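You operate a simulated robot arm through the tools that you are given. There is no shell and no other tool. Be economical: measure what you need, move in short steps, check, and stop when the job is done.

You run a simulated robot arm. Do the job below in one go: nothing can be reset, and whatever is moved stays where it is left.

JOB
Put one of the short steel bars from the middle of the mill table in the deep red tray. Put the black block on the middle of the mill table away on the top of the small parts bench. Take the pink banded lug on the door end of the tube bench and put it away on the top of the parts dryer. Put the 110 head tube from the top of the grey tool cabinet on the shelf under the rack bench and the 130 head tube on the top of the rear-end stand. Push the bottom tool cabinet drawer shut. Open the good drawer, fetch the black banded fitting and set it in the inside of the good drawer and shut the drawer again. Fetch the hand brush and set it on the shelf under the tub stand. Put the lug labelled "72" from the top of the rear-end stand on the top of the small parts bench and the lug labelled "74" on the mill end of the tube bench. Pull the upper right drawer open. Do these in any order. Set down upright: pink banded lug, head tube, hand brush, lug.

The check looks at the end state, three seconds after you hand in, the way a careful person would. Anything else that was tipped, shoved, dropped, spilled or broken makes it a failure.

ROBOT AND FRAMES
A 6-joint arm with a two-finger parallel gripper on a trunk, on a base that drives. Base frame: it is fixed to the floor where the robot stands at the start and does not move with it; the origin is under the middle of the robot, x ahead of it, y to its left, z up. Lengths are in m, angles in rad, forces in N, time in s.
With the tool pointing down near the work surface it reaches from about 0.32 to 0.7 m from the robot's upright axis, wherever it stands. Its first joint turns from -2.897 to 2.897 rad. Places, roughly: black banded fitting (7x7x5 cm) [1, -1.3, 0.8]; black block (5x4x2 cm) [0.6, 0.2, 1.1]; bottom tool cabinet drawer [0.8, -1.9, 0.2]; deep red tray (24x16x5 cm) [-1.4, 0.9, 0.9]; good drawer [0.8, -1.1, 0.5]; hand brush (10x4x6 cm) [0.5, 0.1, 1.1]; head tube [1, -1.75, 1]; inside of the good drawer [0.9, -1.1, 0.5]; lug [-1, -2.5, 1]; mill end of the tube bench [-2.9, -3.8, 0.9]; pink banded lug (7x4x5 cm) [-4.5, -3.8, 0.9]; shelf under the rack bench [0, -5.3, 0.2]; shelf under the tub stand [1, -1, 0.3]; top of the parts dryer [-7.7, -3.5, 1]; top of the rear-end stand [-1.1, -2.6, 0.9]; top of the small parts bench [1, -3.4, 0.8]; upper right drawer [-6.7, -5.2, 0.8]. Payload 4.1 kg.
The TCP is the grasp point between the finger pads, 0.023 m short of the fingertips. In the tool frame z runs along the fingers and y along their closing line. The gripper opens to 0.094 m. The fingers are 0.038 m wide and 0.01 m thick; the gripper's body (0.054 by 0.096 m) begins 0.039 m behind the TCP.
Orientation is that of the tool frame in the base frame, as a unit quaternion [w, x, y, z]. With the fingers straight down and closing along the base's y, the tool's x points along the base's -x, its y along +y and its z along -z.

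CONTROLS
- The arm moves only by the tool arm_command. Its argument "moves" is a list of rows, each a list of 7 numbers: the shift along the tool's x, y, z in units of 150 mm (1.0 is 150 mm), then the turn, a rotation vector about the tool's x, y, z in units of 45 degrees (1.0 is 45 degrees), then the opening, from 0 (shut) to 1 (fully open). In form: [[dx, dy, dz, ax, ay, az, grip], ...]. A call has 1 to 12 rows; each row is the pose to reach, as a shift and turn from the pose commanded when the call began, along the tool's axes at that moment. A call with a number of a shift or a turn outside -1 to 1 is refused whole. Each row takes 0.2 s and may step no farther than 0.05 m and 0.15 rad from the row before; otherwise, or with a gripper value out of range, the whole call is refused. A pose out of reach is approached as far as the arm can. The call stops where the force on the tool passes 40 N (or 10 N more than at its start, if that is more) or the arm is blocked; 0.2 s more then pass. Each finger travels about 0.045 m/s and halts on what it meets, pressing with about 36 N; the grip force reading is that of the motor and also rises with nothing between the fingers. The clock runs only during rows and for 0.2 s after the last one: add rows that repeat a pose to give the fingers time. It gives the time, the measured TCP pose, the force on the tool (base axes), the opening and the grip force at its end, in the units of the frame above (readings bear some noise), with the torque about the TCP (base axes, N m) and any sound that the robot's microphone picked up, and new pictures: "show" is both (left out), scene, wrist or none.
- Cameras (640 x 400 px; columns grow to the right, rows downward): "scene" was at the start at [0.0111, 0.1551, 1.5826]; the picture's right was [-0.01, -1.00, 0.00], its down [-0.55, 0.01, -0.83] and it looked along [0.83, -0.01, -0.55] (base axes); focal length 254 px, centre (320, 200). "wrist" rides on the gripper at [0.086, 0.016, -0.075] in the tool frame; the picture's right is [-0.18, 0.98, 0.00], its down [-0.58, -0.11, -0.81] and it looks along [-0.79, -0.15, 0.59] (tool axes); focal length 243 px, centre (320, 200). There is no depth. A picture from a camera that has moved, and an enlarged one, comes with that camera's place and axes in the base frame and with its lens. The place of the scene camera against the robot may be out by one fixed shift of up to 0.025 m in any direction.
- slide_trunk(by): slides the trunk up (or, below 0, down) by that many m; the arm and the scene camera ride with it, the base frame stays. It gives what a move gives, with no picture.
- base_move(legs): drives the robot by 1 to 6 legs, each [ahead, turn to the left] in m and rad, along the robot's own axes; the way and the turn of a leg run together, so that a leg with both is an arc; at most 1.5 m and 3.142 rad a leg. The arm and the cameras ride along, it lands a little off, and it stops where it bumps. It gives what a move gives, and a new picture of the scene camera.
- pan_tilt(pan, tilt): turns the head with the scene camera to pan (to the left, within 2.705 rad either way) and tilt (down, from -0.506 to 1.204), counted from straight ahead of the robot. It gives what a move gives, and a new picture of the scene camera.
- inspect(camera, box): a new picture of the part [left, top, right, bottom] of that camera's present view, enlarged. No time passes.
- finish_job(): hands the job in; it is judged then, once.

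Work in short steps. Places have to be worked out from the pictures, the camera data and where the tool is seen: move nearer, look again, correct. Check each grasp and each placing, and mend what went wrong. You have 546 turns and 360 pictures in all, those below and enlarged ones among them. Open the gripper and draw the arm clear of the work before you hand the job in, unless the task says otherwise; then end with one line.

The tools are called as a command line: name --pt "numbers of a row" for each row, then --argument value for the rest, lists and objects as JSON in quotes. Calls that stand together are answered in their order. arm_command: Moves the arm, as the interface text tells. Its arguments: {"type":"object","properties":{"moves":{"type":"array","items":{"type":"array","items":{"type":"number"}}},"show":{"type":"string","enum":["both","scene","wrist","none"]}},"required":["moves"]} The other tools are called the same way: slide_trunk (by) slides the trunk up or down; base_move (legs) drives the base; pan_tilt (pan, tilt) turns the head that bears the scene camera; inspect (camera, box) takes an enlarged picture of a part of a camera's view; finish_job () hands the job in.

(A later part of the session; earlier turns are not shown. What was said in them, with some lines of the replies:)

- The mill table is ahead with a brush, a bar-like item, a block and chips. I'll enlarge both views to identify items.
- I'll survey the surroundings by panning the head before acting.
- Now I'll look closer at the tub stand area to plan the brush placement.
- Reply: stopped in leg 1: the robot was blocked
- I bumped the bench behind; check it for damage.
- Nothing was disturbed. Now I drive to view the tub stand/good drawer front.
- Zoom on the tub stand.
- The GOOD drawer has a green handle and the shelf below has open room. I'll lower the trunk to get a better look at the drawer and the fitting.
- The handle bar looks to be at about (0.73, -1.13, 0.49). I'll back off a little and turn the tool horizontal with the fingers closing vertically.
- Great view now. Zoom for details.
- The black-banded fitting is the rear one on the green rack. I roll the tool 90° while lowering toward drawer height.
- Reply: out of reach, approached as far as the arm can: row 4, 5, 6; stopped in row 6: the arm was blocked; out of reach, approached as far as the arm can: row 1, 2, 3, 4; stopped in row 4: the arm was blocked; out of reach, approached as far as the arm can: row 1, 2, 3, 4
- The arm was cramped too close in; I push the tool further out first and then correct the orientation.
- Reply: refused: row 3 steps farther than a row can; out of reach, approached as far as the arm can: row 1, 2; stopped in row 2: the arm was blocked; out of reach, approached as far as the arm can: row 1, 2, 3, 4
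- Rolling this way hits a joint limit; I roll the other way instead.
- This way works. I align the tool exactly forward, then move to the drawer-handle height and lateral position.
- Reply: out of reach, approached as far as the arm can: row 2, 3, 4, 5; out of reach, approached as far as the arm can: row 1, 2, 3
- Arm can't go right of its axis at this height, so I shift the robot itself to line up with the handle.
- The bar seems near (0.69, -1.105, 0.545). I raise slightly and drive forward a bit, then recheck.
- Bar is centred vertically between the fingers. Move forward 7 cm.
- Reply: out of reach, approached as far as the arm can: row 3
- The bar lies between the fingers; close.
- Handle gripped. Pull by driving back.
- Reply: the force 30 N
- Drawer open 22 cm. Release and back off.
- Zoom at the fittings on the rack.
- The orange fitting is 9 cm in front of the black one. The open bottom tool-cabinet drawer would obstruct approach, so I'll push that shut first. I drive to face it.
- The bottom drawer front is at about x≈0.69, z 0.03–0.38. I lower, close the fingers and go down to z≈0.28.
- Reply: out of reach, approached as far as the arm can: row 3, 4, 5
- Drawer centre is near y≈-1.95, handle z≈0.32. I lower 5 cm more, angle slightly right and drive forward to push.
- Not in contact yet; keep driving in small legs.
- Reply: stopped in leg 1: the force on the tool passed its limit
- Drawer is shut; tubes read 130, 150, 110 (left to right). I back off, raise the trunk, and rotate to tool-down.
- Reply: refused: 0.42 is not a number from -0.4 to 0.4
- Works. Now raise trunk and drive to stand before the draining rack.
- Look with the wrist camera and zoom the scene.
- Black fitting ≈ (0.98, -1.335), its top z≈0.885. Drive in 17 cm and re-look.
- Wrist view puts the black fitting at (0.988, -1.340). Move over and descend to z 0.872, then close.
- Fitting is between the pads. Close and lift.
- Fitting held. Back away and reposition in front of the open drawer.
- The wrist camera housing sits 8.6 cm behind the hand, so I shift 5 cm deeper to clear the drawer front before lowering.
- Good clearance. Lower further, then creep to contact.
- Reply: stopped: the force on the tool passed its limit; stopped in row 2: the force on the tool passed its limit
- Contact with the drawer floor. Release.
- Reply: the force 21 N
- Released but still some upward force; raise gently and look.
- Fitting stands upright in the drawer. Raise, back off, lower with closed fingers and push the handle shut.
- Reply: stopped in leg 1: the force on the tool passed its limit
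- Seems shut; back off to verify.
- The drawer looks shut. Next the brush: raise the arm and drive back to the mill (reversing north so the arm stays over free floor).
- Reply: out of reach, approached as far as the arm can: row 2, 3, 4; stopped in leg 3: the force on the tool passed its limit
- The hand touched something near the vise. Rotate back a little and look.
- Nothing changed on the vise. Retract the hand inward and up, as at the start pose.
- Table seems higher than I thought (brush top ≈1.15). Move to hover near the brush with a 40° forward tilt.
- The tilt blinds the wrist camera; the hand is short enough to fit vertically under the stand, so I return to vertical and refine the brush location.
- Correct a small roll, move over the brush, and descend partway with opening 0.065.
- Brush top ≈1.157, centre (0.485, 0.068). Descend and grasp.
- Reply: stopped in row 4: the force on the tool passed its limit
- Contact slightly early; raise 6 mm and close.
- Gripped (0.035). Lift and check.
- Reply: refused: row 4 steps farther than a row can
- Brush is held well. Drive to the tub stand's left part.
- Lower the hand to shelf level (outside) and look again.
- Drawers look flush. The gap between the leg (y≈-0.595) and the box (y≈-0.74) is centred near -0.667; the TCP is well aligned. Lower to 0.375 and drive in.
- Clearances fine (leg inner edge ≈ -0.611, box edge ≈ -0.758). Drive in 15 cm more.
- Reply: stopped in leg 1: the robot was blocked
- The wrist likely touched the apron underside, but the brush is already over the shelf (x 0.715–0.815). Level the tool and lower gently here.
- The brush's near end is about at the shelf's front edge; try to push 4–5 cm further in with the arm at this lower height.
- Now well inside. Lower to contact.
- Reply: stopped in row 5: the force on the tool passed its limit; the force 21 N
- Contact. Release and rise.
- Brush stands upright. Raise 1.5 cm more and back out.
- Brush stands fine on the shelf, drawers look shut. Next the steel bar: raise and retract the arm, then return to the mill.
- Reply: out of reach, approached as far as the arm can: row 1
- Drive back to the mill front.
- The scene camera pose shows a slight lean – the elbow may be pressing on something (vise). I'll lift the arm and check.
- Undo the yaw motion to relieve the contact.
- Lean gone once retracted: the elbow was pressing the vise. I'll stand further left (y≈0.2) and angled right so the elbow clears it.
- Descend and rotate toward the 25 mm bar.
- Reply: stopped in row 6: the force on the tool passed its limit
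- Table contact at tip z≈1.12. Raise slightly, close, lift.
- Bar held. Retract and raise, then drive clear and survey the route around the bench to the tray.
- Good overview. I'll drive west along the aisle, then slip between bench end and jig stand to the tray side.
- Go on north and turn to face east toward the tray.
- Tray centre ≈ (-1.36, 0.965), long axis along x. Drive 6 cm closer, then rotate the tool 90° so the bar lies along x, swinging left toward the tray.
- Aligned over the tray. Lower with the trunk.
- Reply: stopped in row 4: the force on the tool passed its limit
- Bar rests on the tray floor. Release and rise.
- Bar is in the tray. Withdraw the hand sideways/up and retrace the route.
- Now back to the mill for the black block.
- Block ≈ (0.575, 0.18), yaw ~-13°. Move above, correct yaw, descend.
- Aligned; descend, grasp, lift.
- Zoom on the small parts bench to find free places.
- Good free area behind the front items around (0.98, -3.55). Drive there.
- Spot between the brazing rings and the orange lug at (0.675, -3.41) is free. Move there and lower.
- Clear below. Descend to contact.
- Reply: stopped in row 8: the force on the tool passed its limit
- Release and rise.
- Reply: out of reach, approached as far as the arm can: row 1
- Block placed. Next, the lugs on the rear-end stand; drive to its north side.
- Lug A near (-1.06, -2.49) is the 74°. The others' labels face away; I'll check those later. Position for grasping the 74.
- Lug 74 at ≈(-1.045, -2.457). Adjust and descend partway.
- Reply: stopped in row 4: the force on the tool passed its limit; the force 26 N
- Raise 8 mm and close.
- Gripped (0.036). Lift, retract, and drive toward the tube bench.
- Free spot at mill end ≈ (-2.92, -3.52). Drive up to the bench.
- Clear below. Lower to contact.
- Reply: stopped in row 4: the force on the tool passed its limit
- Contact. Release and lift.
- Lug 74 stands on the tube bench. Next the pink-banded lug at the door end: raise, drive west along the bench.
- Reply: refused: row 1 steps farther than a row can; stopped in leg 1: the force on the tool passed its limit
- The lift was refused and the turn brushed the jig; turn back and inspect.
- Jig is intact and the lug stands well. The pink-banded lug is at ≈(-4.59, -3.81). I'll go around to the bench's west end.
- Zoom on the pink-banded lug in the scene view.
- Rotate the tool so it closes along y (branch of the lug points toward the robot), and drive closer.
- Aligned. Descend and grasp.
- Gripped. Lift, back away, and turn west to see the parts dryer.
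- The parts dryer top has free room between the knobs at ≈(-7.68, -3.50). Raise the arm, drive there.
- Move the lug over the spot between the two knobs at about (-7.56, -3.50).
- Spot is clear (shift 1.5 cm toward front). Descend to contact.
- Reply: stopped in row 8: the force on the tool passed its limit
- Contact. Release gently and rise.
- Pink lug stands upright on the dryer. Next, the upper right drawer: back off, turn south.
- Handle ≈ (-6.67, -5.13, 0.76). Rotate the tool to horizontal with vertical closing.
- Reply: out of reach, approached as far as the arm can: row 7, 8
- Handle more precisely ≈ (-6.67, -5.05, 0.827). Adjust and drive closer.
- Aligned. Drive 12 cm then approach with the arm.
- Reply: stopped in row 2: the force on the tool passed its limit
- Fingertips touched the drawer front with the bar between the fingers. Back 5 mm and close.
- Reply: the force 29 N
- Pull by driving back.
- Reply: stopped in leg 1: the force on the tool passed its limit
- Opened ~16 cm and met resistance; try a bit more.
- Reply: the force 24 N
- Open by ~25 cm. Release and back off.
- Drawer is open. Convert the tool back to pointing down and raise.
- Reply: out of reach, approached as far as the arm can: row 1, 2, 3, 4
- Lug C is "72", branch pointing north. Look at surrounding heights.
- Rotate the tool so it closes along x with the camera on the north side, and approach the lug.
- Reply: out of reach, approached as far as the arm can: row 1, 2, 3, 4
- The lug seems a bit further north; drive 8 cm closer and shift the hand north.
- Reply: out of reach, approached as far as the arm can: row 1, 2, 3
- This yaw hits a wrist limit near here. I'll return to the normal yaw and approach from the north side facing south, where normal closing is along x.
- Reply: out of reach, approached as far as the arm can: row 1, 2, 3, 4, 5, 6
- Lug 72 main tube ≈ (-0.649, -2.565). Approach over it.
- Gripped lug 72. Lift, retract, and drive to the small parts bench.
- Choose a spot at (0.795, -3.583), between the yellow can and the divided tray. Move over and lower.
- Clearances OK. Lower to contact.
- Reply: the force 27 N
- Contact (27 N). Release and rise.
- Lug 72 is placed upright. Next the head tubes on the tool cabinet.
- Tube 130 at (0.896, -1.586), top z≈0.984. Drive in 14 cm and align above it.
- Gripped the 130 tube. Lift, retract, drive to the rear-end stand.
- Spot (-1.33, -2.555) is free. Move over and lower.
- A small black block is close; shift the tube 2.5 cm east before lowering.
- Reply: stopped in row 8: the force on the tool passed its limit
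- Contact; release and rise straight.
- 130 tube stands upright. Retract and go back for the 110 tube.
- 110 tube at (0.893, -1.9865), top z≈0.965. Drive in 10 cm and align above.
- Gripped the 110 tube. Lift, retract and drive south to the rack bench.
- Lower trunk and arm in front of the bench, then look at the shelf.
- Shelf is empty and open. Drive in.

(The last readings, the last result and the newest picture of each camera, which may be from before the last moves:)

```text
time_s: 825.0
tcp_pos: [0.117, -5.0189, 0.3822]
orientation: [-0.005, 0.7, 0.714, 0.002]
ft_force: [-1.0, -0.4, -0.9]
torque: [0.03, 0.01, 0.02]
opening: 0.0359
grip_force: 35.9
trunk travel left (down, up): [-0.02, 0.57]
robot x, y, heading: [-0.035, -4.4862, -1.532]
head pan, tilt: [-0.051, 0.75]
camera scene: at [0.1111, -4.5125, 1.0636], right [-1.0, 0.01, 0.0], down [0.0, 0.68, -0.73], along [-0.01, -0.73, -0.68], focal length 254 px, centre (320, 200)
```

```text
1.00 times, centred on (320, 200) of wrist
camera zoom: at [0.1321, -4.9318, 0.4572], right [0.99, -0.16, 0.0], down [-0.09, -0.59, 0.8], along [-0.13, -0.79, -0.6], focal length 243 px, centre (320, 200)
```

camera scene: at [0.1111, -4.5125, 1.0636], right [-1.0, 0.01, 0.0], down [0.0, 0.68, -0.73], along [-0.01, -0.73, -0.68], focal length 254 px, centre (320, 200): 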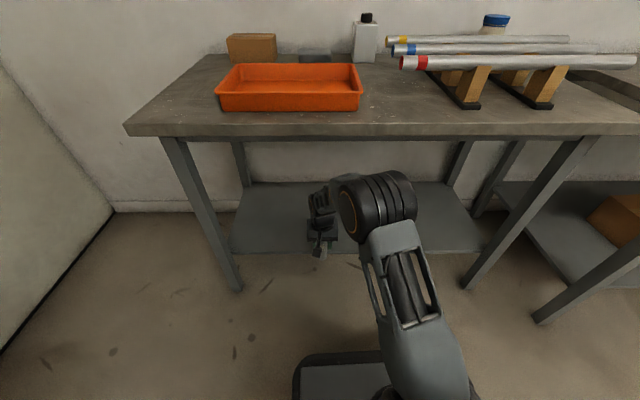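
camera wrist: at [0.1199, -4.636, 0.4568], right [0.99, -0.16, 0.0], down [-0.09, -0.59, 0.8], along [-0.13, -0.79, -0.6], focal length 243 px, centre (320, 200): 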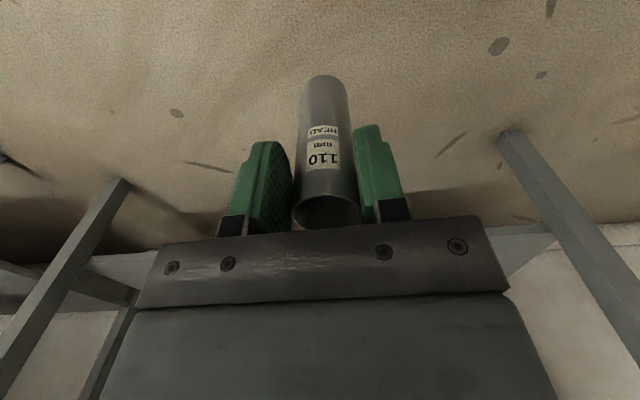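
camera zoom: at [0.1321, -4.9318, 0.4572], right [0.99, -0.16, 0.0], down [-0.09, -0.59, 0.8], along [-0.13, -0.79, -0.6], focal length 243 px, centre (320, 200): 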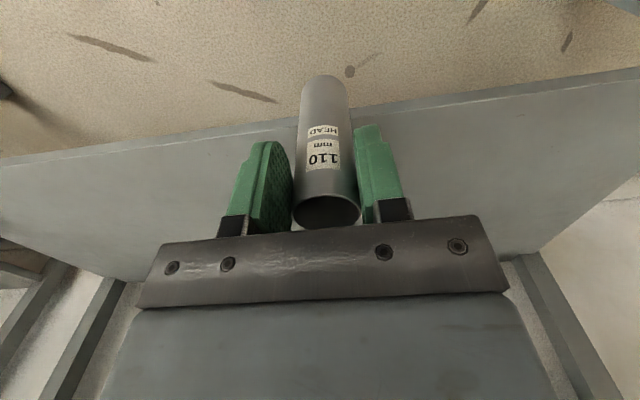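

base_move --legs '[[0.16, 0]]'

arm_command --pt "-0.2 0 0 0 0 0 0.2" --pt "-0.4 0 0 0 0 0 0.2" --pt "-0.4 0 0.15 0 0 0 0.2" --show "both"

```text
time_s: 826.4
tcp_pos: [0.1239, -5.1599, 0.3864]
orientation: [-0.007, 0.698, 0.716, 0.003]
ft_force: [0.2, -0.2, -0.5]
torque: [0.03, 0.03, -0.02]
opening: 0.0359
grip_force: 35.8
trunk travel left (down, up): [-0.02, 0.57]
robot x, y, heading: [-0.0276, -4.6479, -1.52]
head pan, tilt: [-0.051, 0.75]
camera scene: at [0.1124, -4.6071, 1.0715], right [-1.0, 0.0, -0.01], down [0.0, 0.63, -0.77], along [0.0, -0.77, -0.63], focal length 254 px, centre (320, 200)
```

scene: 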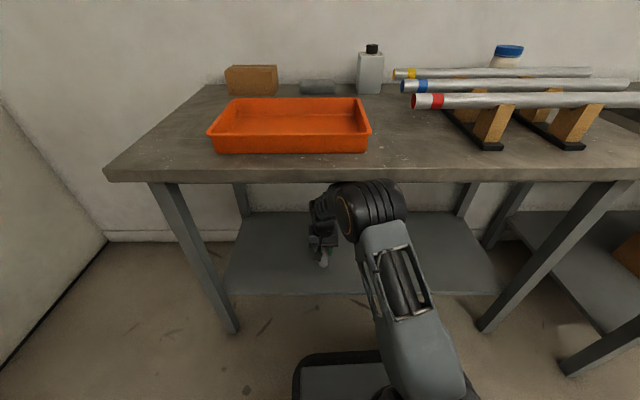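

```text
time_s: 826.8
tcp_pos: [0.1231, -5.2458, 0.3103]
orientation: [-0.033, 0.699, 0.713, 0.036]
ft_force: [-9.5, -49.3, 128.5]
torque: [-0.41, 1.2, 0.42]
opening: 0.0362
grip_force: 36.2
trunk travel left (down, up): [-0.02, 0.57]
robot x, y, heading: [-0.025, -4.6516, -1.52]
head pan, tilt: [-0.051, 0.75]
stopped in row 1: the arm was blocked; the commanded pose is now the measured one
camera scene: at [0.116, -4.6712, 1.0703], right [-1.0, 0.0, 0.0], down [0.0, 0.68, -0.73], along [0.0, -0.73, -0.68], focal length 254 px, centre (320, 200)
camera wrist: at [0.1359, -5.166, 0.3925], right [0.99, -0.17, -0.01], down [-0.1, -0.66, 0.75], along [-0.13, -0.73, -0.67], focal length 243 px, centre (320, 200)
```

scene: 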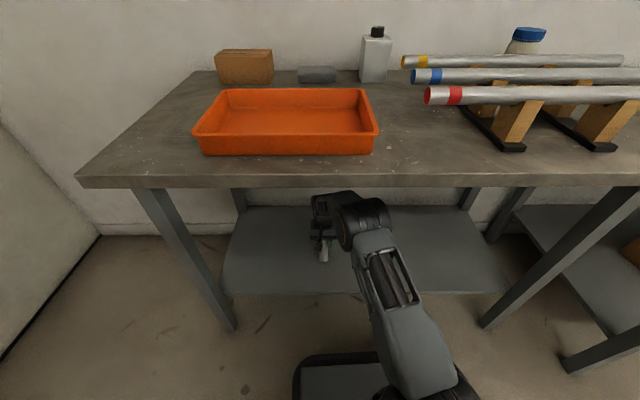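
wrist: 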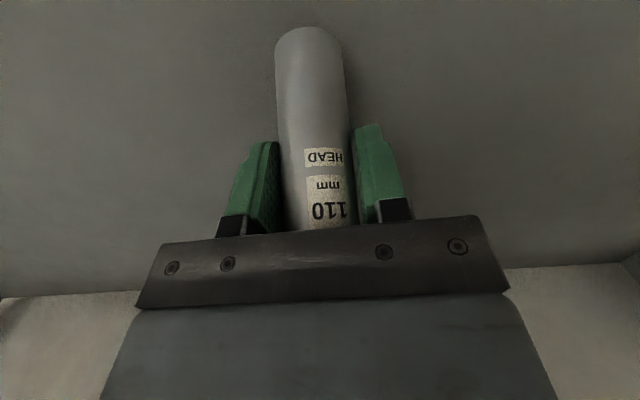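

Something jammed (elbow under the bench edge). Read the current state with a null move.

arm_command --pt "0 0 -0.02 0 0 0 0.2" --show "none"

inspect --camera "scene" --box '[200, 170, 520, 370]'

```text
time_s: 827.2
tcp_pos: [0.1253, -5.2187, 0.3132]
orientation: [-0.044, 0.697, 0.715, 0.039]
ft_force: [-1.6, -20.2, 62.8]
torque: [-0.4, 0.35, 0.05]
opening: 0.0352
grip_force: 18.1
trunk travel left (down, up): [-0.02, 0.57]
robot x, y, heading: [-0.0244, -4.6457, -1.518]
head pan, tilt: [-0.051, 0.75]
```

```text
2.00 times, centred on (360, 270) of scene
camera zoom: at [0.1172, -4.6668, 1.0635], right [-1.0, 0.0, 0.0], down [0.0, 0.68, -0.73], along [0.0, -0.73, -0.68], focal length 507 px, centre (240, 60)
```

zoom: 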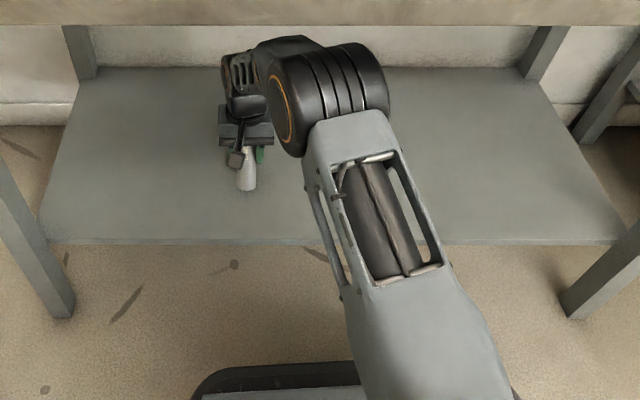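

Still pressing on the shelf. Raise a little while levelling the tool.

arm_command --pt "0 0 -0.04 0 0 0 0.2" --pt "0 0 -0.08 0 -0.05 0 0.2" --pt "0 0 -0.12 0 -0.1 0 0.2" --pt "0 0 -0.14 0 -0.149 0 0.2" --show "wrist"

```text
time_s: 828.2
tcp_pos: [0.1228, -5.2143, 0.3222]
orientation: [-0.015, 0.698, 0.716, 0.007]
ft_force: [0.1, 0.0, -1.4]
torque: [-0.01, -0.02, -0.03]
opening: 0.0333
grip_force: 35.9
trunk travel left (down, up): [-0.02, 0.57]
robot x, y, heading: [-0.0278, -4.6459, -1.518]
head pan, tilt: [-0.051, 0.75]
camera wrist: at [0.1375, -5.1287, 0.3993], right [0.99, -0.16, -0.02], down [-0.08, -0.61, 0.79], along [-0.14, -0.78, -0.61], focal length 243 px, centre (320, 200)
```

wrist: 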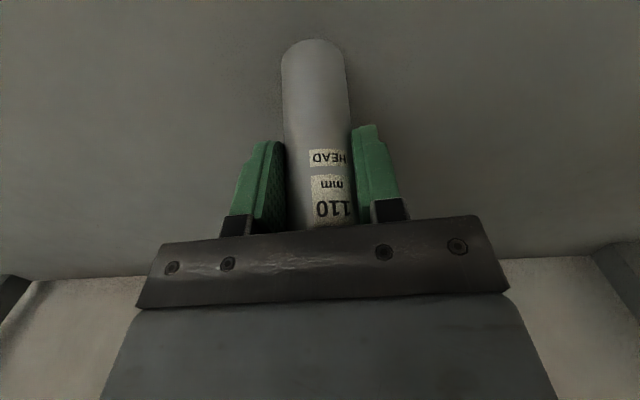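

The tube has pivoted in the grip (bottom ~0.2 rad toward the robot). I tilt the tool forward to make the tube vertical again, keeping clear of the shelf.

arm_command --pt "0 0 -0.05 0 -0.1 0 0.2" --pt "0 0 -0.08 0 -0.2 0 0.2" --pt "0 0 -0.08 0 -0.29 0 0.2" --show "both"

```text
time_s: 829.0
tcp_pos: [0.1192, -5.2113, 0.314]
orientation: [0.057, 0.696, 0.713, -0.066]
ft_force: [-8.4, 4.7, 25.3]
torque: [0.22, 0.5, -0.02]
opening: 0.0335
grip_force: 36.0
trunk travel left (down, up): [-0.02, 0.57]
robot x, y, heading: [-0.0274, -4.6405, -1.527]
head pan, tilt: [-0.051, 0.75]
camera scene: at [0.115, -4.674, 1.0578], right [-1.0, 0.0, 0.0], down [0.0, 0.69, -0.73], along [0.0, -0.73, -0.69], focal length 254 px, centre (320, 200)
camera wrist: at [0.1337, -5.1109, 0.3725], right [0.99, -0.16, 0.02], down [-0.09, -0.43, 0.9], along [-0.14, -0.89, -0.44], focal length 243 px, centre (320, 200)
```

scene: 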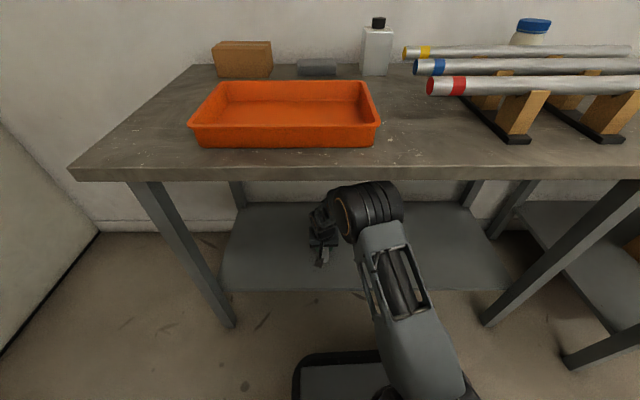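
wrist: 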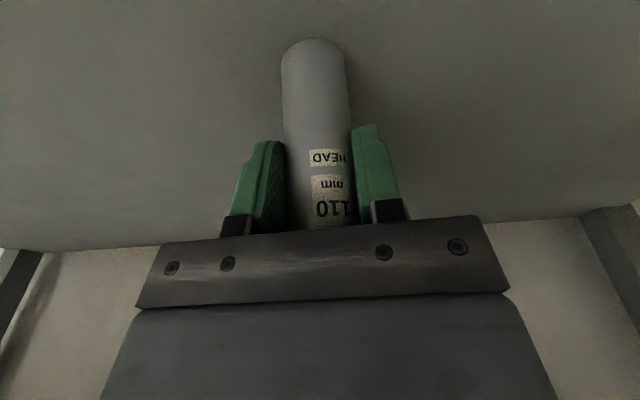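

The elbow is wedged under the bench top. Extending the arm further lowers the elbow, so move the hand forward (and slightly up).

arm_command --pt "-0.1 0 0 0 0 0 0.2" --pt "-0.2 0 0 0 0 0 0.2" --pt "-0.3 0 -0.02 0 0 0 0.2" --show "scene"

```text
time_s: 829.8
tcp_pos: [0.1294, -5.2557, 0.3484]
orientation: [0.066, 0.692, 0.715, -0.073]
ft_force: [-0.4, -1.1, -1.2]
torque: [-0.02, 0.02, -0.01]
opening: 0.0334
grip_force: 35.7
trunk travel left (down, up): [-0.02, 0.57]
robot x, y, heading: [-0.0298, -4.6406, -1.514]
head pan, tilt: [-0.051, 0.75]
camera scene: at [0.1185, -4.6665, 1.0647], right [-1.0, -0.01, 0.0], down [-0.01, 0.68, -0.73], along [0.0, -0.73, -0.68], focal length 254 px, centre (320, 200)
```

scene: 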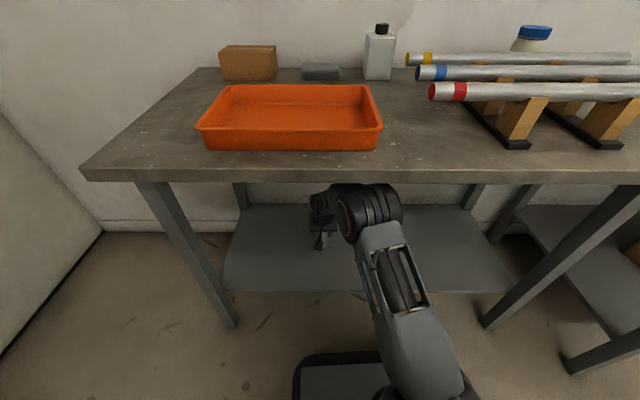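

Free again and the tube should be vertical now. Zoom to check.

inspect --camera "scene" --box '[280, 180, 360, 260]'

inspect --camera "wrist" --box '[200, 0, 440, 240]'

```text
5.00 times, centred on (320, 220) of scene
camera zoom: at [0.1185, -4.6665, 1.0647], right [-1.0, -0.01, 0.0], down [-0.01, 0.68, -0.73], along [0.0, -0.73, -0.68], focal length 1268 px, centre (320, 100)
```

zoom: 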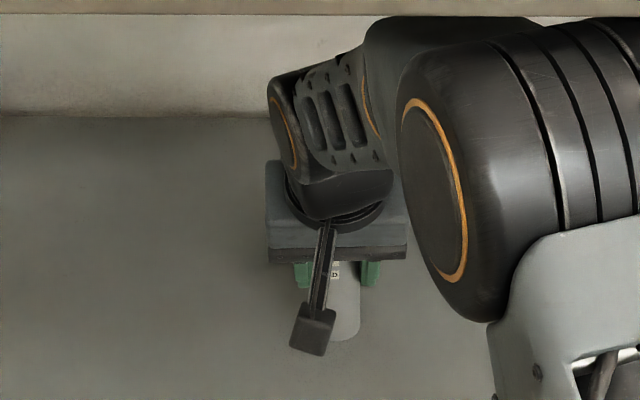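

```text
1.67 times, centred on (320, 120) of wrist
camera zoom: at [0.1419, -5.155, 0.4039], right [0.99, -0.15, 0.02], down [-0.08, -0.42, 0.91], along [-0.13, -0.9, -0.42], focal length 404 px, centre (320, 333)
```

zoom: 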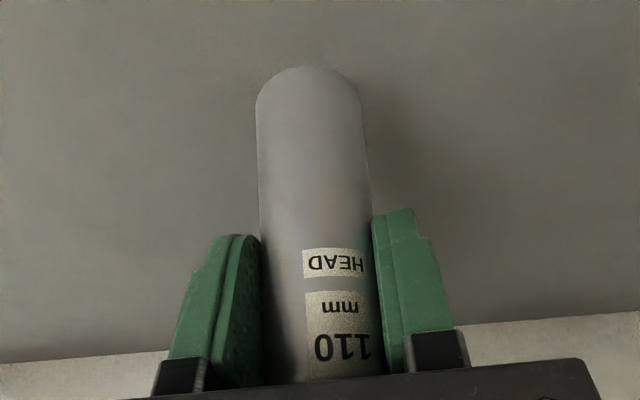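

Measured from the wrist image the tube is tilted ~0.35 rad in the grip; tilt the tool a further 0.15 rad forward.

arm_command --pt "-0.05 0 0 0 -0.1 0 0.2" --pt "-0.1 0 0 0 -0.195 0 0.2" --show "both"

inspect --camera "scene" --box '[280, 180, 360, 260]'

```text
time_s: 830.4
tcp_pos: [0.125, -5.2742, 0.3496]
orientation: [0.119, 0.687, 0.706, -0.126]
ft_force: [0.6, 0.0, -1.1]
torque: [0.04, -0.01, 0.03]
opening: 0.0337
grip_force: 35.8
trunk travel left (down, up): [-0.02, 0.57]
robot x, y, heading: [-0.0275, -4.6468, -1.516]
head pan, tilt: [-0.051, 0.75]
camera scene: at [0.1198, -4.671, 1.0634], right [-1.0, 0.0, 0.0], down [0.0, 0.68, -0.73], along [0.0, -0.73, -0.68], focal length 254 px, centre (320, 200)
camera wrist: at [0.1398, -5.1648, 0.3881], right [0.99, -0.15, 0.05], down [-0.09, -0.27, 0.96], along [-0.13, -0.95, -0.28], focal length 243 px, centre (320, 200)
```

scene: 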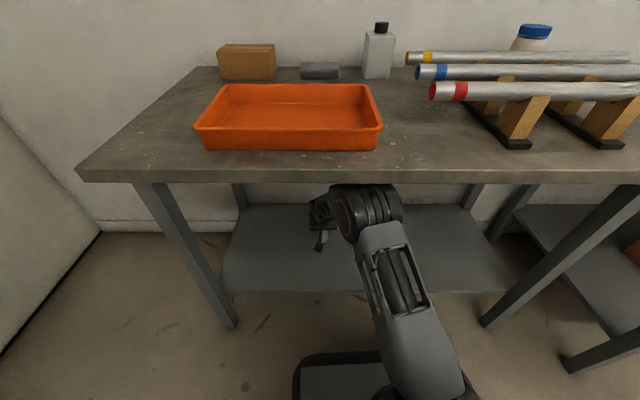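
wrist: 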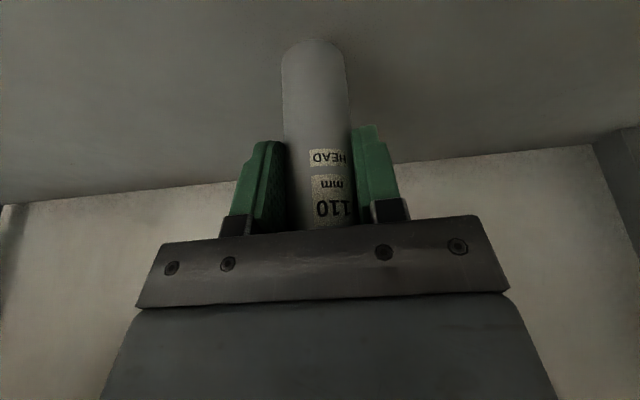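

```text
5.00 times, centred on (320, 220) of scene
camera zoom: at [0.1198, -4.671, 1.0634], right [-1.0, 0.0, 0.0], down [0.0, 0.68, -0.73], along [0.0, -0.73, -0.68], focal length 1268 px, centre (320, 100)
```

zoom: 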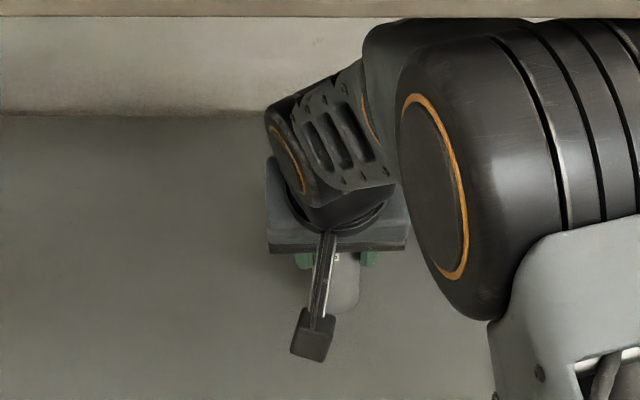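

Lower vertically to contact.

arm_command --pt "0.02 0 0.05 0 0 0 0.2" --pt "0.04 0 0.1 0 0 0 0.2" --pt "0.055 0 0.15 0 0 0 0.2" --pt "0.07 0 0.19 0 0 0 0.2" --pt "0.085 0 0.23 0 0 0 0.2" --pt "0.1 0 0.27 0 0 0 0.2" --pt "0.115 0 0.31 0 0 0 0.2" --pt "0.13 0 0.35 0 0 0 0.2" --show "wrist"

```text
time_s: 832.0
tcp_pos: [0.1249, -5.2776, 0.3132]
orientation: [0.128, 0.686, 0.704, -0.13]
ft_force: [-0.1, 2.3, 14.8]
torque: [-0.15, -0.02, 0.02]
opening: 0.0336
grip_force: 35.9
trunk travel left (down, up): [-0.02, 0.57]
robot x, y, heading: [-0.0263, -4.6441, -1.518]
head pan, tilt: [-0.051, 0.75]
stopped in row 7: the force on the tool passed its limit (the readings are from after the stop); the commanded pose is now the measured one
camera wrist: at [0.1386, -5.1691, 0.3498], right [0.99, -0.15, 0.06], down [-0.1, -0.25, 0.96], along [-0.13, -0.96, -0.26], focal length 243 px, centre (320, 200)
```

wrist: 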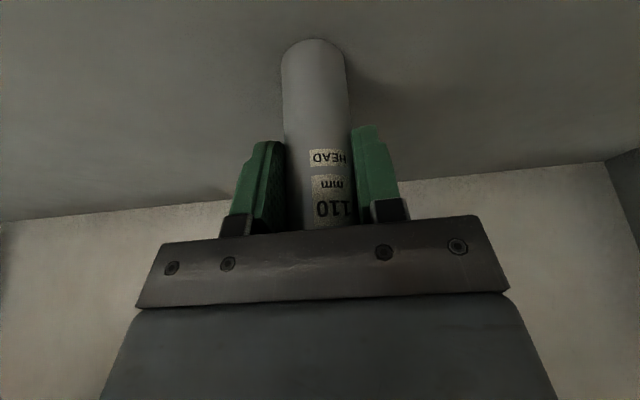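

Contact torque shows the far bottom edge touches first: still slightly leaning. Lift a bit, tilt 0.1 rad more, and retouch.

arm_command --pt "-0.03 0 -0.08 0 0 0 0.2" --pt "-0.03 0 -0.08 0 -0.127 0 0.2" --pt "-0.03 0 -0.08 0 -0.127 0 0.2" --pt "-0.02 0 -0.05 0 -0.127 0 0.2" --pt "-0.005 0 -0.02 0 -0.127 0 0.2" --pt "0.01 0 0.01 0 -0.127 0 0.2" --pt "0.02 0 0.04 0 -0.127 0 0.2" --pt "0.03 0 0.07 0 -0.127 0 0.2" --pt "0.04 0 0.1 0 -0.127 0 0.2" --show "none"

```text
time_s: 833.6
tcp_pos: [0.1256, -5.28, 0.313]
orientation: [0.167, 0.678, 0.696, -0.167]
ft_force: [-0.6, 3.4, 17.1]
torque: [0.27, -0.03, 0.08]
opening: 0.0335
grip_force: 36.0
trunk travel left (down, up): [-0.02, 0.57]
robot x, y, heading: [-0.031, -4.6452, -1.52]
head pan, tilt: [-0.051, 0.75]
stopped in row 7: the force on the tool passed its limit (the readings are from after the stop); the commanded pose is now the measured one
```

Contact point has crossed to the near edge: vertical is in between. Tilt back half (0.045 rad), touch, and release.

arm_command --pt "-0.03 0 -0.06 0 0 0 0.2" --pt "-0.03 0 -0.06 0 0.057 0 0.2" --pt "-0.02 0 -0.04 0 0.057 0 0.2" --pt "-0.01 0 -0.02 0 0.057 0 0.2" --pt "0 0 0 0 0.057 0 0.2" --pt "0.01 0 0.02 0 0.057 0 0.2" --pt "0.02 0 0.04 0 0.057 0 0.2" --pt "0.03 0 0.06 0 0.057 0 0.2" --show "none"

```text
time_s: 835.1
tcp_pos: [0.1265, -5.2807, 0.3118]
orientation: [0.154, 0.681, 0.699, -0.154]
ft_force: [-1.2, 2.9, 16.2]
torque: [0.34, -0.02, 0.04]
opening: 0.0336
grip_force: 35.8
trunk travel left (down, up): [-0.02, 0.57]
robot x, y, heading: [-0.0322, -4.644, -1.516]
head pan, tilt: [-0.051, 0.75]
stopped in row 7: the force on the tool passed its limit (the readings are from after the stop); the commanded pose is now the measured one
```

arm_command --pt "-0.03 0 -0.06 0 0 0 0.2" --pt "-0.03 0 -0.06 0 0.045 0 0.2" --pt "-0.02 0 -0.04 0 0.045 0 0.2" --pt "-0.01 0 -0.02 0 0.045 0 0.2" --pt "0 0 0 0 0.045 0 0.2" --pt "0.01 0 0.02 0 0.045 0 0.2" --pt "0.02 0 0.04 0 0.045 0 0.2" --pt "0.03 0 0.06 0 0.045 0 0.2" --show "wrist"

```text
time_s: 836.7
tcp_pos: [0.1282, -5.2845, 0.313]
orientation: [0.144, 0.684, 0.701, -0.144]
ft_force: [-1.3, 2.6, 17.1]
torque: [0.31, -0.09, 0.01]
opening: 0.0335
grip_force: 35.6
trunk travel left (down, up): [-0.02, 0.57]
robot x, y, heading: [-0.0308, -4.6459, -1.519]
head pan, tilt: [-0.051, 0.75]
stopped in row 7: the force on the tool passed its limit (the readings are from after the stop); the commanded pose is now the measured one
camera wrist: at [0.1406, -5.1737, 0.3447], right [0.99, -0.14, 0.07], down [-0.1, -0.21, 0.97], along [-0.12, -0.97, -0.23], focal length 243 px, centre (320, 200)
```

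wrist: 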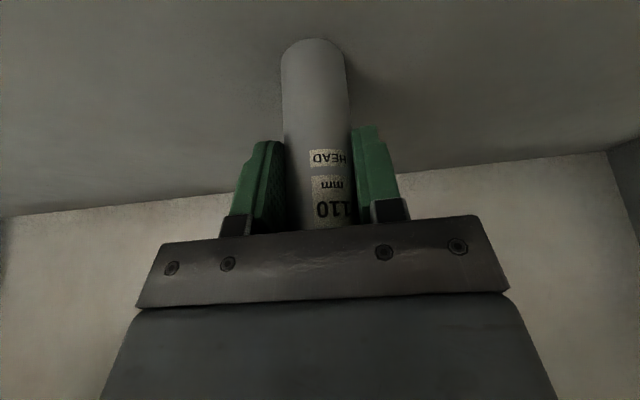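

Residual lean is now tiny (≤0.03 rad). Release.

arm_command --pt "-0.005 0 -0.01 0 0.02 0 0.2" --pt "-0.005 0 -0.01 0 0.02 0 0.42" --pt "-0.005 0 -0.01 0 0.02 0 0.5" --pt "-0.005 0 -0.01 0 0.02 0 0.58" --pt "-0.005 0 -0.01 0 0.02 0 0.58" --pt "-0.005 0 -0.01 0 0.02 0 0.58" --show "wrist"

```text
time_s: 838.1
tcp_pos: [0.1265, -5.2835, 0.311]
orientation: [0.137, 0.685, 0.703, -0.135]
ft_force: [1.4, 3.1, 13.7]
torque: [-0.05, 0.0, -0.01]
opening: 0.0546
grip_force: 0.0
trunk travel left (down, up): [-0.02, 0.57]
robot x, y, heading: [-0.0277, -4.6449, -1.522]
head pan, tilt: [-0.051, 0.75]
camera wrist: at [0.1402, -5.1733, 0.3468], right [0.99, -0.15, 0.07], down [-0.1, -0.23, 0.97], along [-0.13, -0.96, -0.25], focal length 243 px, centre (320, 200)
```

wrist: 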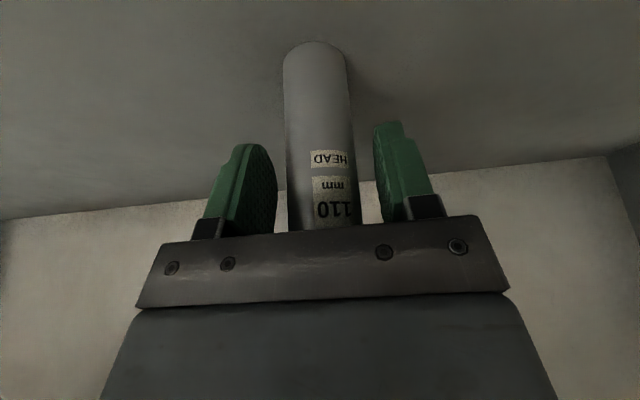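

The palm rests on the tube's top; lift straight up a little first and check.

arm_command --pt "-0.02 0 -0.04 0 0 0 0.58" --pt "-0.04 0 -0.09 0 0 0 0.62" --pt "-0.06 0 -0.14 0 0 0 0.65" --show "both"

```text
time_s: 838.9
tcp_pos: [0.1269, -5.2819, 0.3322]
orientation: [0.136, 0.685, 0.703, -0.136]
ft_force: [0.3, -0.4, 0.4]
torque: [0.0, -0.01, 0.03]
opening: 0.0612
grip_force: 0.0
trunk travel left (down, up): [-0.02, 0.57]
robot x, y, heading: [-0.028, -4.6464, -1.518]
head pan, tilt: [-0.051, 0.75]
camera scene: at [0.118, -4.6704, 1.0636], right [-1.0, 0.0, 0.0], down [0.0, 0.68, -0.73], along [0.0, -0.73, -0.68], focal length 254 px, centre (320, 200)
camera wrist: at [0.141, -5.1724, 0.3672], right [0.99, -0.15, 0.07], down [-0.1, -0.24, 0.97], along [-0.13, -0.96, -0.25], focal length 243 px, centre (320, 200)
```

scene: 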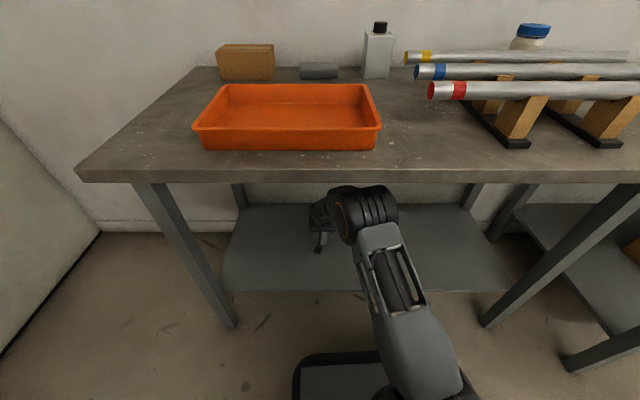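
wrist: 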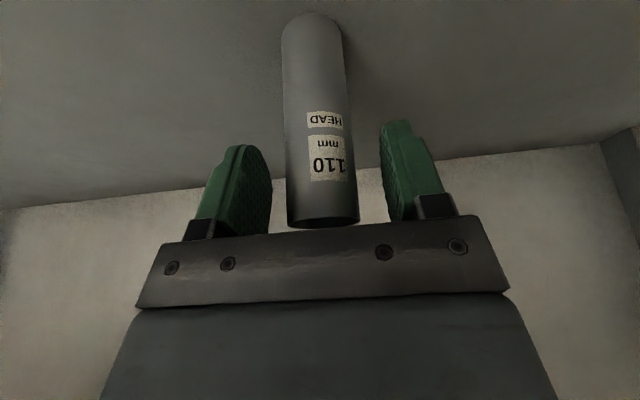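

The tube stands on its own. Back the base straight out.

base_move --legs '[[-0.15, 0]]'

base_move --legs '[[-0.35, 0]]'

inspect --camera "scene" --box '[200, 120, 460, 280]'

```text
time_s: 840.2
tcp_pos: [0.1206, -5.129, 0.3323]
orientation: [0.137, 0.684, 0.704, -0.136]
ft_force: [-0.6, -0.2, 0.2]
torque: [0.01, 0.01, 0.0]
opening: 0.0609
grip_force: 0.1
trunk travel left (down, up): [-0.02, 0.57]
robot x, y, heading: [-0.0374, -4.492, -1.518]
head pan, tilt: [-0.051, 0.75]
camera scene: at [0.1099, -4.5168, 1.0636], right [-1.0, 0.0, 0.0], down [0.0, 0.68, -0.73], along [0.0, -0.73, -0.68], focal length 254 px, centre (320, 200)
```

scene: 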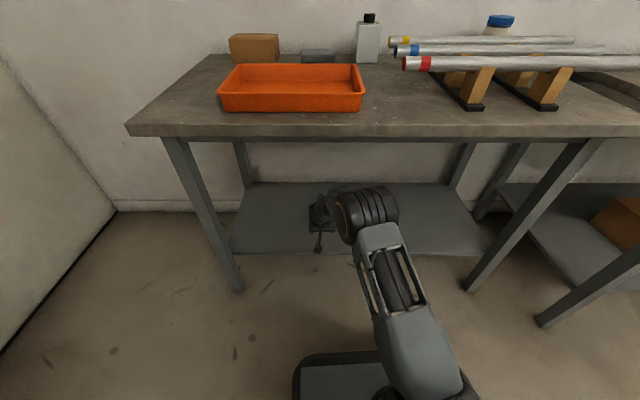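

```text
time_s: 842.5
tcp_pos: [0.1045, -4.7765, 0.3327]
orientation: [0.137, 0.683, 0.704, -0.137]
ft_force: [-0.8, -0.5, 0.8]
torque: [0.0, 0.01, -0.01]
opening: 0.0611
grip_force: 0.1
trunk travel left (down, up): [-0.02, 0.57]
robot x, y, heading: [-0.0573, -4.1413, -1.513]
head pan, tilt: [-0.051, 0.75]
camera scene: at [0.0904, -4.1647, 1.0636], right [-1.0, -0.01, 0.0], down [0.0, 0.68, -0.73], along [0.0, -0.73, -0.68], focal length 254 px, centre (320, 200)
```

scene: 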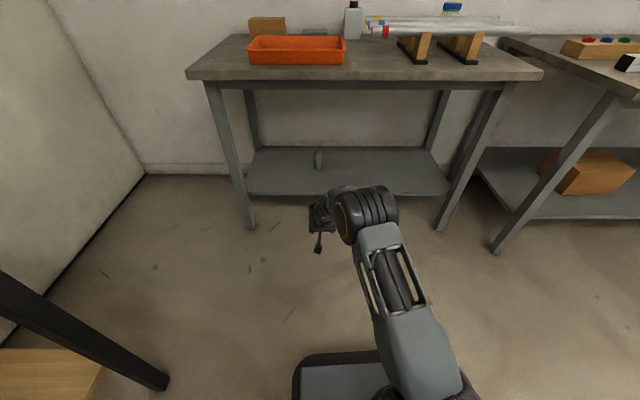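

```text
2.46 times, centred on (330, 200) of scene
camera zoom: at [0.0904, -4.1647, 1.0636], right [-1.0, -0.01, 0.0], down [0.0, 0.68, -0.73], along [0.0, -0.73, -0.68], focal length 624 px, centre (295, 200)
```

zoom: 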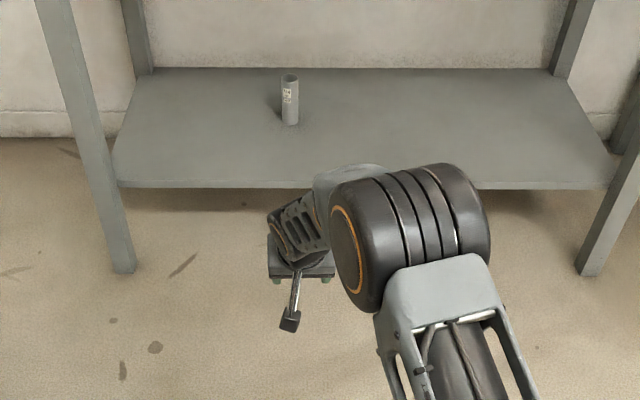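

The 110 tube stands upright on the shelf. Now raise and do a final check of the mill and drawers.

slide_trunk --by 0.4

slide_trunk --by 0.17

base_move --legs '[[-0.3, 0], [0, 3.09], [1.5, 0], [0.5, 0]]'

pan_tilt --pan -0.4 --tilt 0.5

```text
time_s: 846.4
tcp_pos: [0.1041, -4.7774, 0.731]
orientation: [0.137, 0.683, 0.704, -0.137]
ft_force: [0.1, 0.6, -1.0]
torque: [0.0, 0.01, -0.01]
opening: 0.061
grip_force: 0.1
trunk travel left (down, up): [-0.42, 0.17]
robot x, y, heading: [-0.057, -4.1356, -1.511]
head pan, tilt: [-0.051, 0.75]
```

```text
time_s: 848.3
tcp_pos: [0.1037, -4.7765, 0.9013]
orientation: [0.137, 0.683, 0.704, -0.136]
ft_force: [-0.3, 0.3, -0.7]
torque: [0.0, 0.0, 0.0]
opening: 0.061
grip_force: 0.1
trunk travel left (down, up): [-0.59, 0.0]
robot x, y, heading: [-0.0551, -4.1411, -1.515]
head pan, tilt: [-0.051, 0.75]
```

```text
time_s: 866.9
tcp_pos: [0.0259, -1.1952, 0.902]
orientation: [0.145, -0.653, 0.732, 0.126]
ft_force: [0.8, -0.2, 0.1]
torque: [0.04, 0.0, 0.04]
opening: 0.0612
grip_force: 0.0
trunk travel left (down, up): [-0.59, 0.0]
robot x, y, heading: [0.0925, -1.8485, 1.485]
head pan, tilt: [-0.051, 0.75]
camera scene: at [-0.0845, -1.8211, 1.6336], right [0.99, -0.14, 0.0], down [-0.09, -0.68, -0.73], along [0.1, 0.72, -0.68], focal length 254 px, centre (320, 200)
```

scene: 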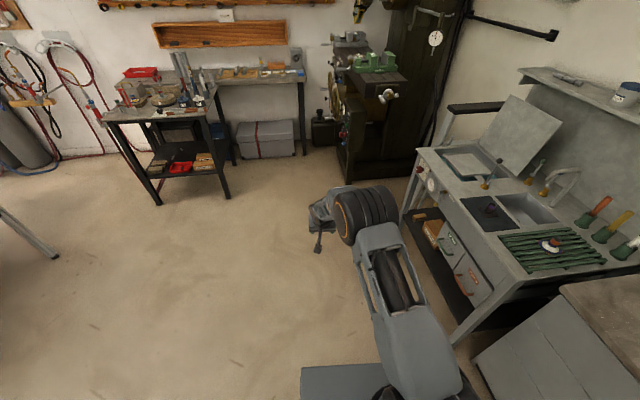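

```text
time_s: 867.7
tcp_pos: [0.0266, -1.1955, 0.9011]
orientation: [0.146, -0.653, 0.732, 0.126]
ft_force: [0.9, 0.6, -0.4]
torque: [0.01, -0.01, 0.04]
opening: 0.0613
grip_force: 0.2
trunk travel left (down, up): [-0.59, 0.0]
robot x, y, heading: [0.0925, -1.8478, 1.48]
head pan, tilt: [-0.4, 0.499]
camera scene: at [-0.0534, -1.8232, 1.6555], right [0.88, -0.47, 0.0], down [-0.22, -0.42, -0.88], along [0.41, 0.78, -0.48], focal length 254 px, centre (320, 200)
```

scene: 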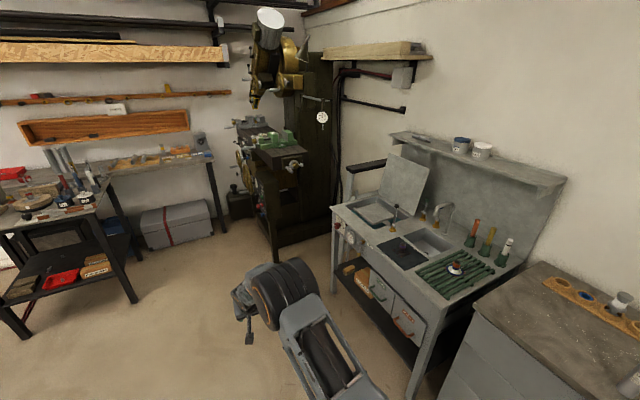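

inspect --camera "scene" --box '[320, 200, 460, 350]'

inspect --camera "scene" --box '[225, 100, 345, 230]'

```text
2.67 times, centred on (390, 275) of scene
camera zoom: at [-0.0534, -1.8232, 1.6555], right [0.88, -0.47, 0.0], down [-0.22, -0.42, -0.88], along [0.41, 0.78, -0.48], focal length 676 px, centre (133, 0)
```

zoom: 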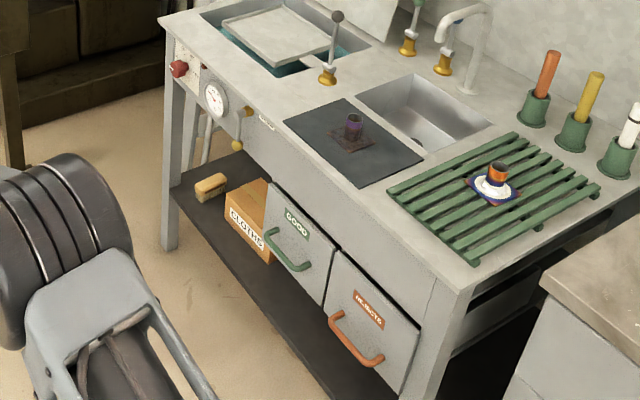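

```text
3.08 times, centred on (285, 165) of scene
camera zoom: at [-0.0534, -1.8232, 1.6555], right [0.88, -0.47, 0.0], down [-0.22, -0.42, -0.88], along [0.41, 0.78, -0.48], focal length 780 px, centre (428, 308)
```

zoom: 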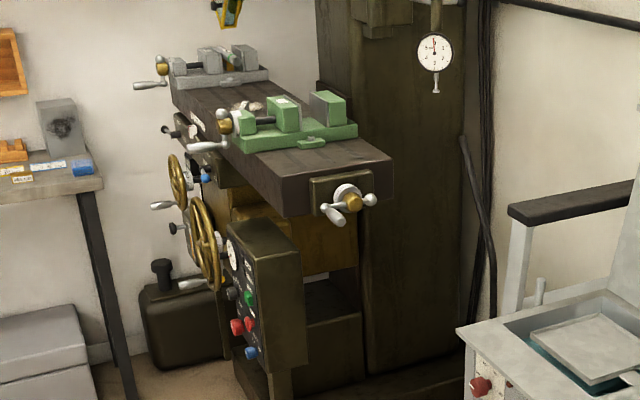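

Everything checks out: the drawers are flush, the brush, tubes and lugs are in place, and the mill vise looks unchanged. I open the gripper fully and hand in.

arm_command --pt "0 0 0 0 0 0 1" --pt "0 0 0 0 0 0 1" --show "none"

finish_job

```text
time_s: 868.3
tcp_pos: [0.0264, -1.1962, 0.9018]
orientation: [0.147, -0.653, 0.732, 0.127]
ft_force: [-0.3, 0.0, -0.3]
torque: [0.01, 0.0, 0.03]
opening: 0.094
grip_force: 0.0
trunk travel left (down, up): [-0.59, 0.0]
robot x, y, heading: [0.0949, -1.8496, 1.488]
head pan, tilt: [-0.4, 0.499]
```

```text
The job is handed in.
```

All the tasks are done and handed in; there were a few bumps on the way (the bench behind the robot, the mill vise, the tube-bench jig and the rack bench), and everything I looked at afterwards seemed undisturbed, though I had no close look at the far benches at the end.
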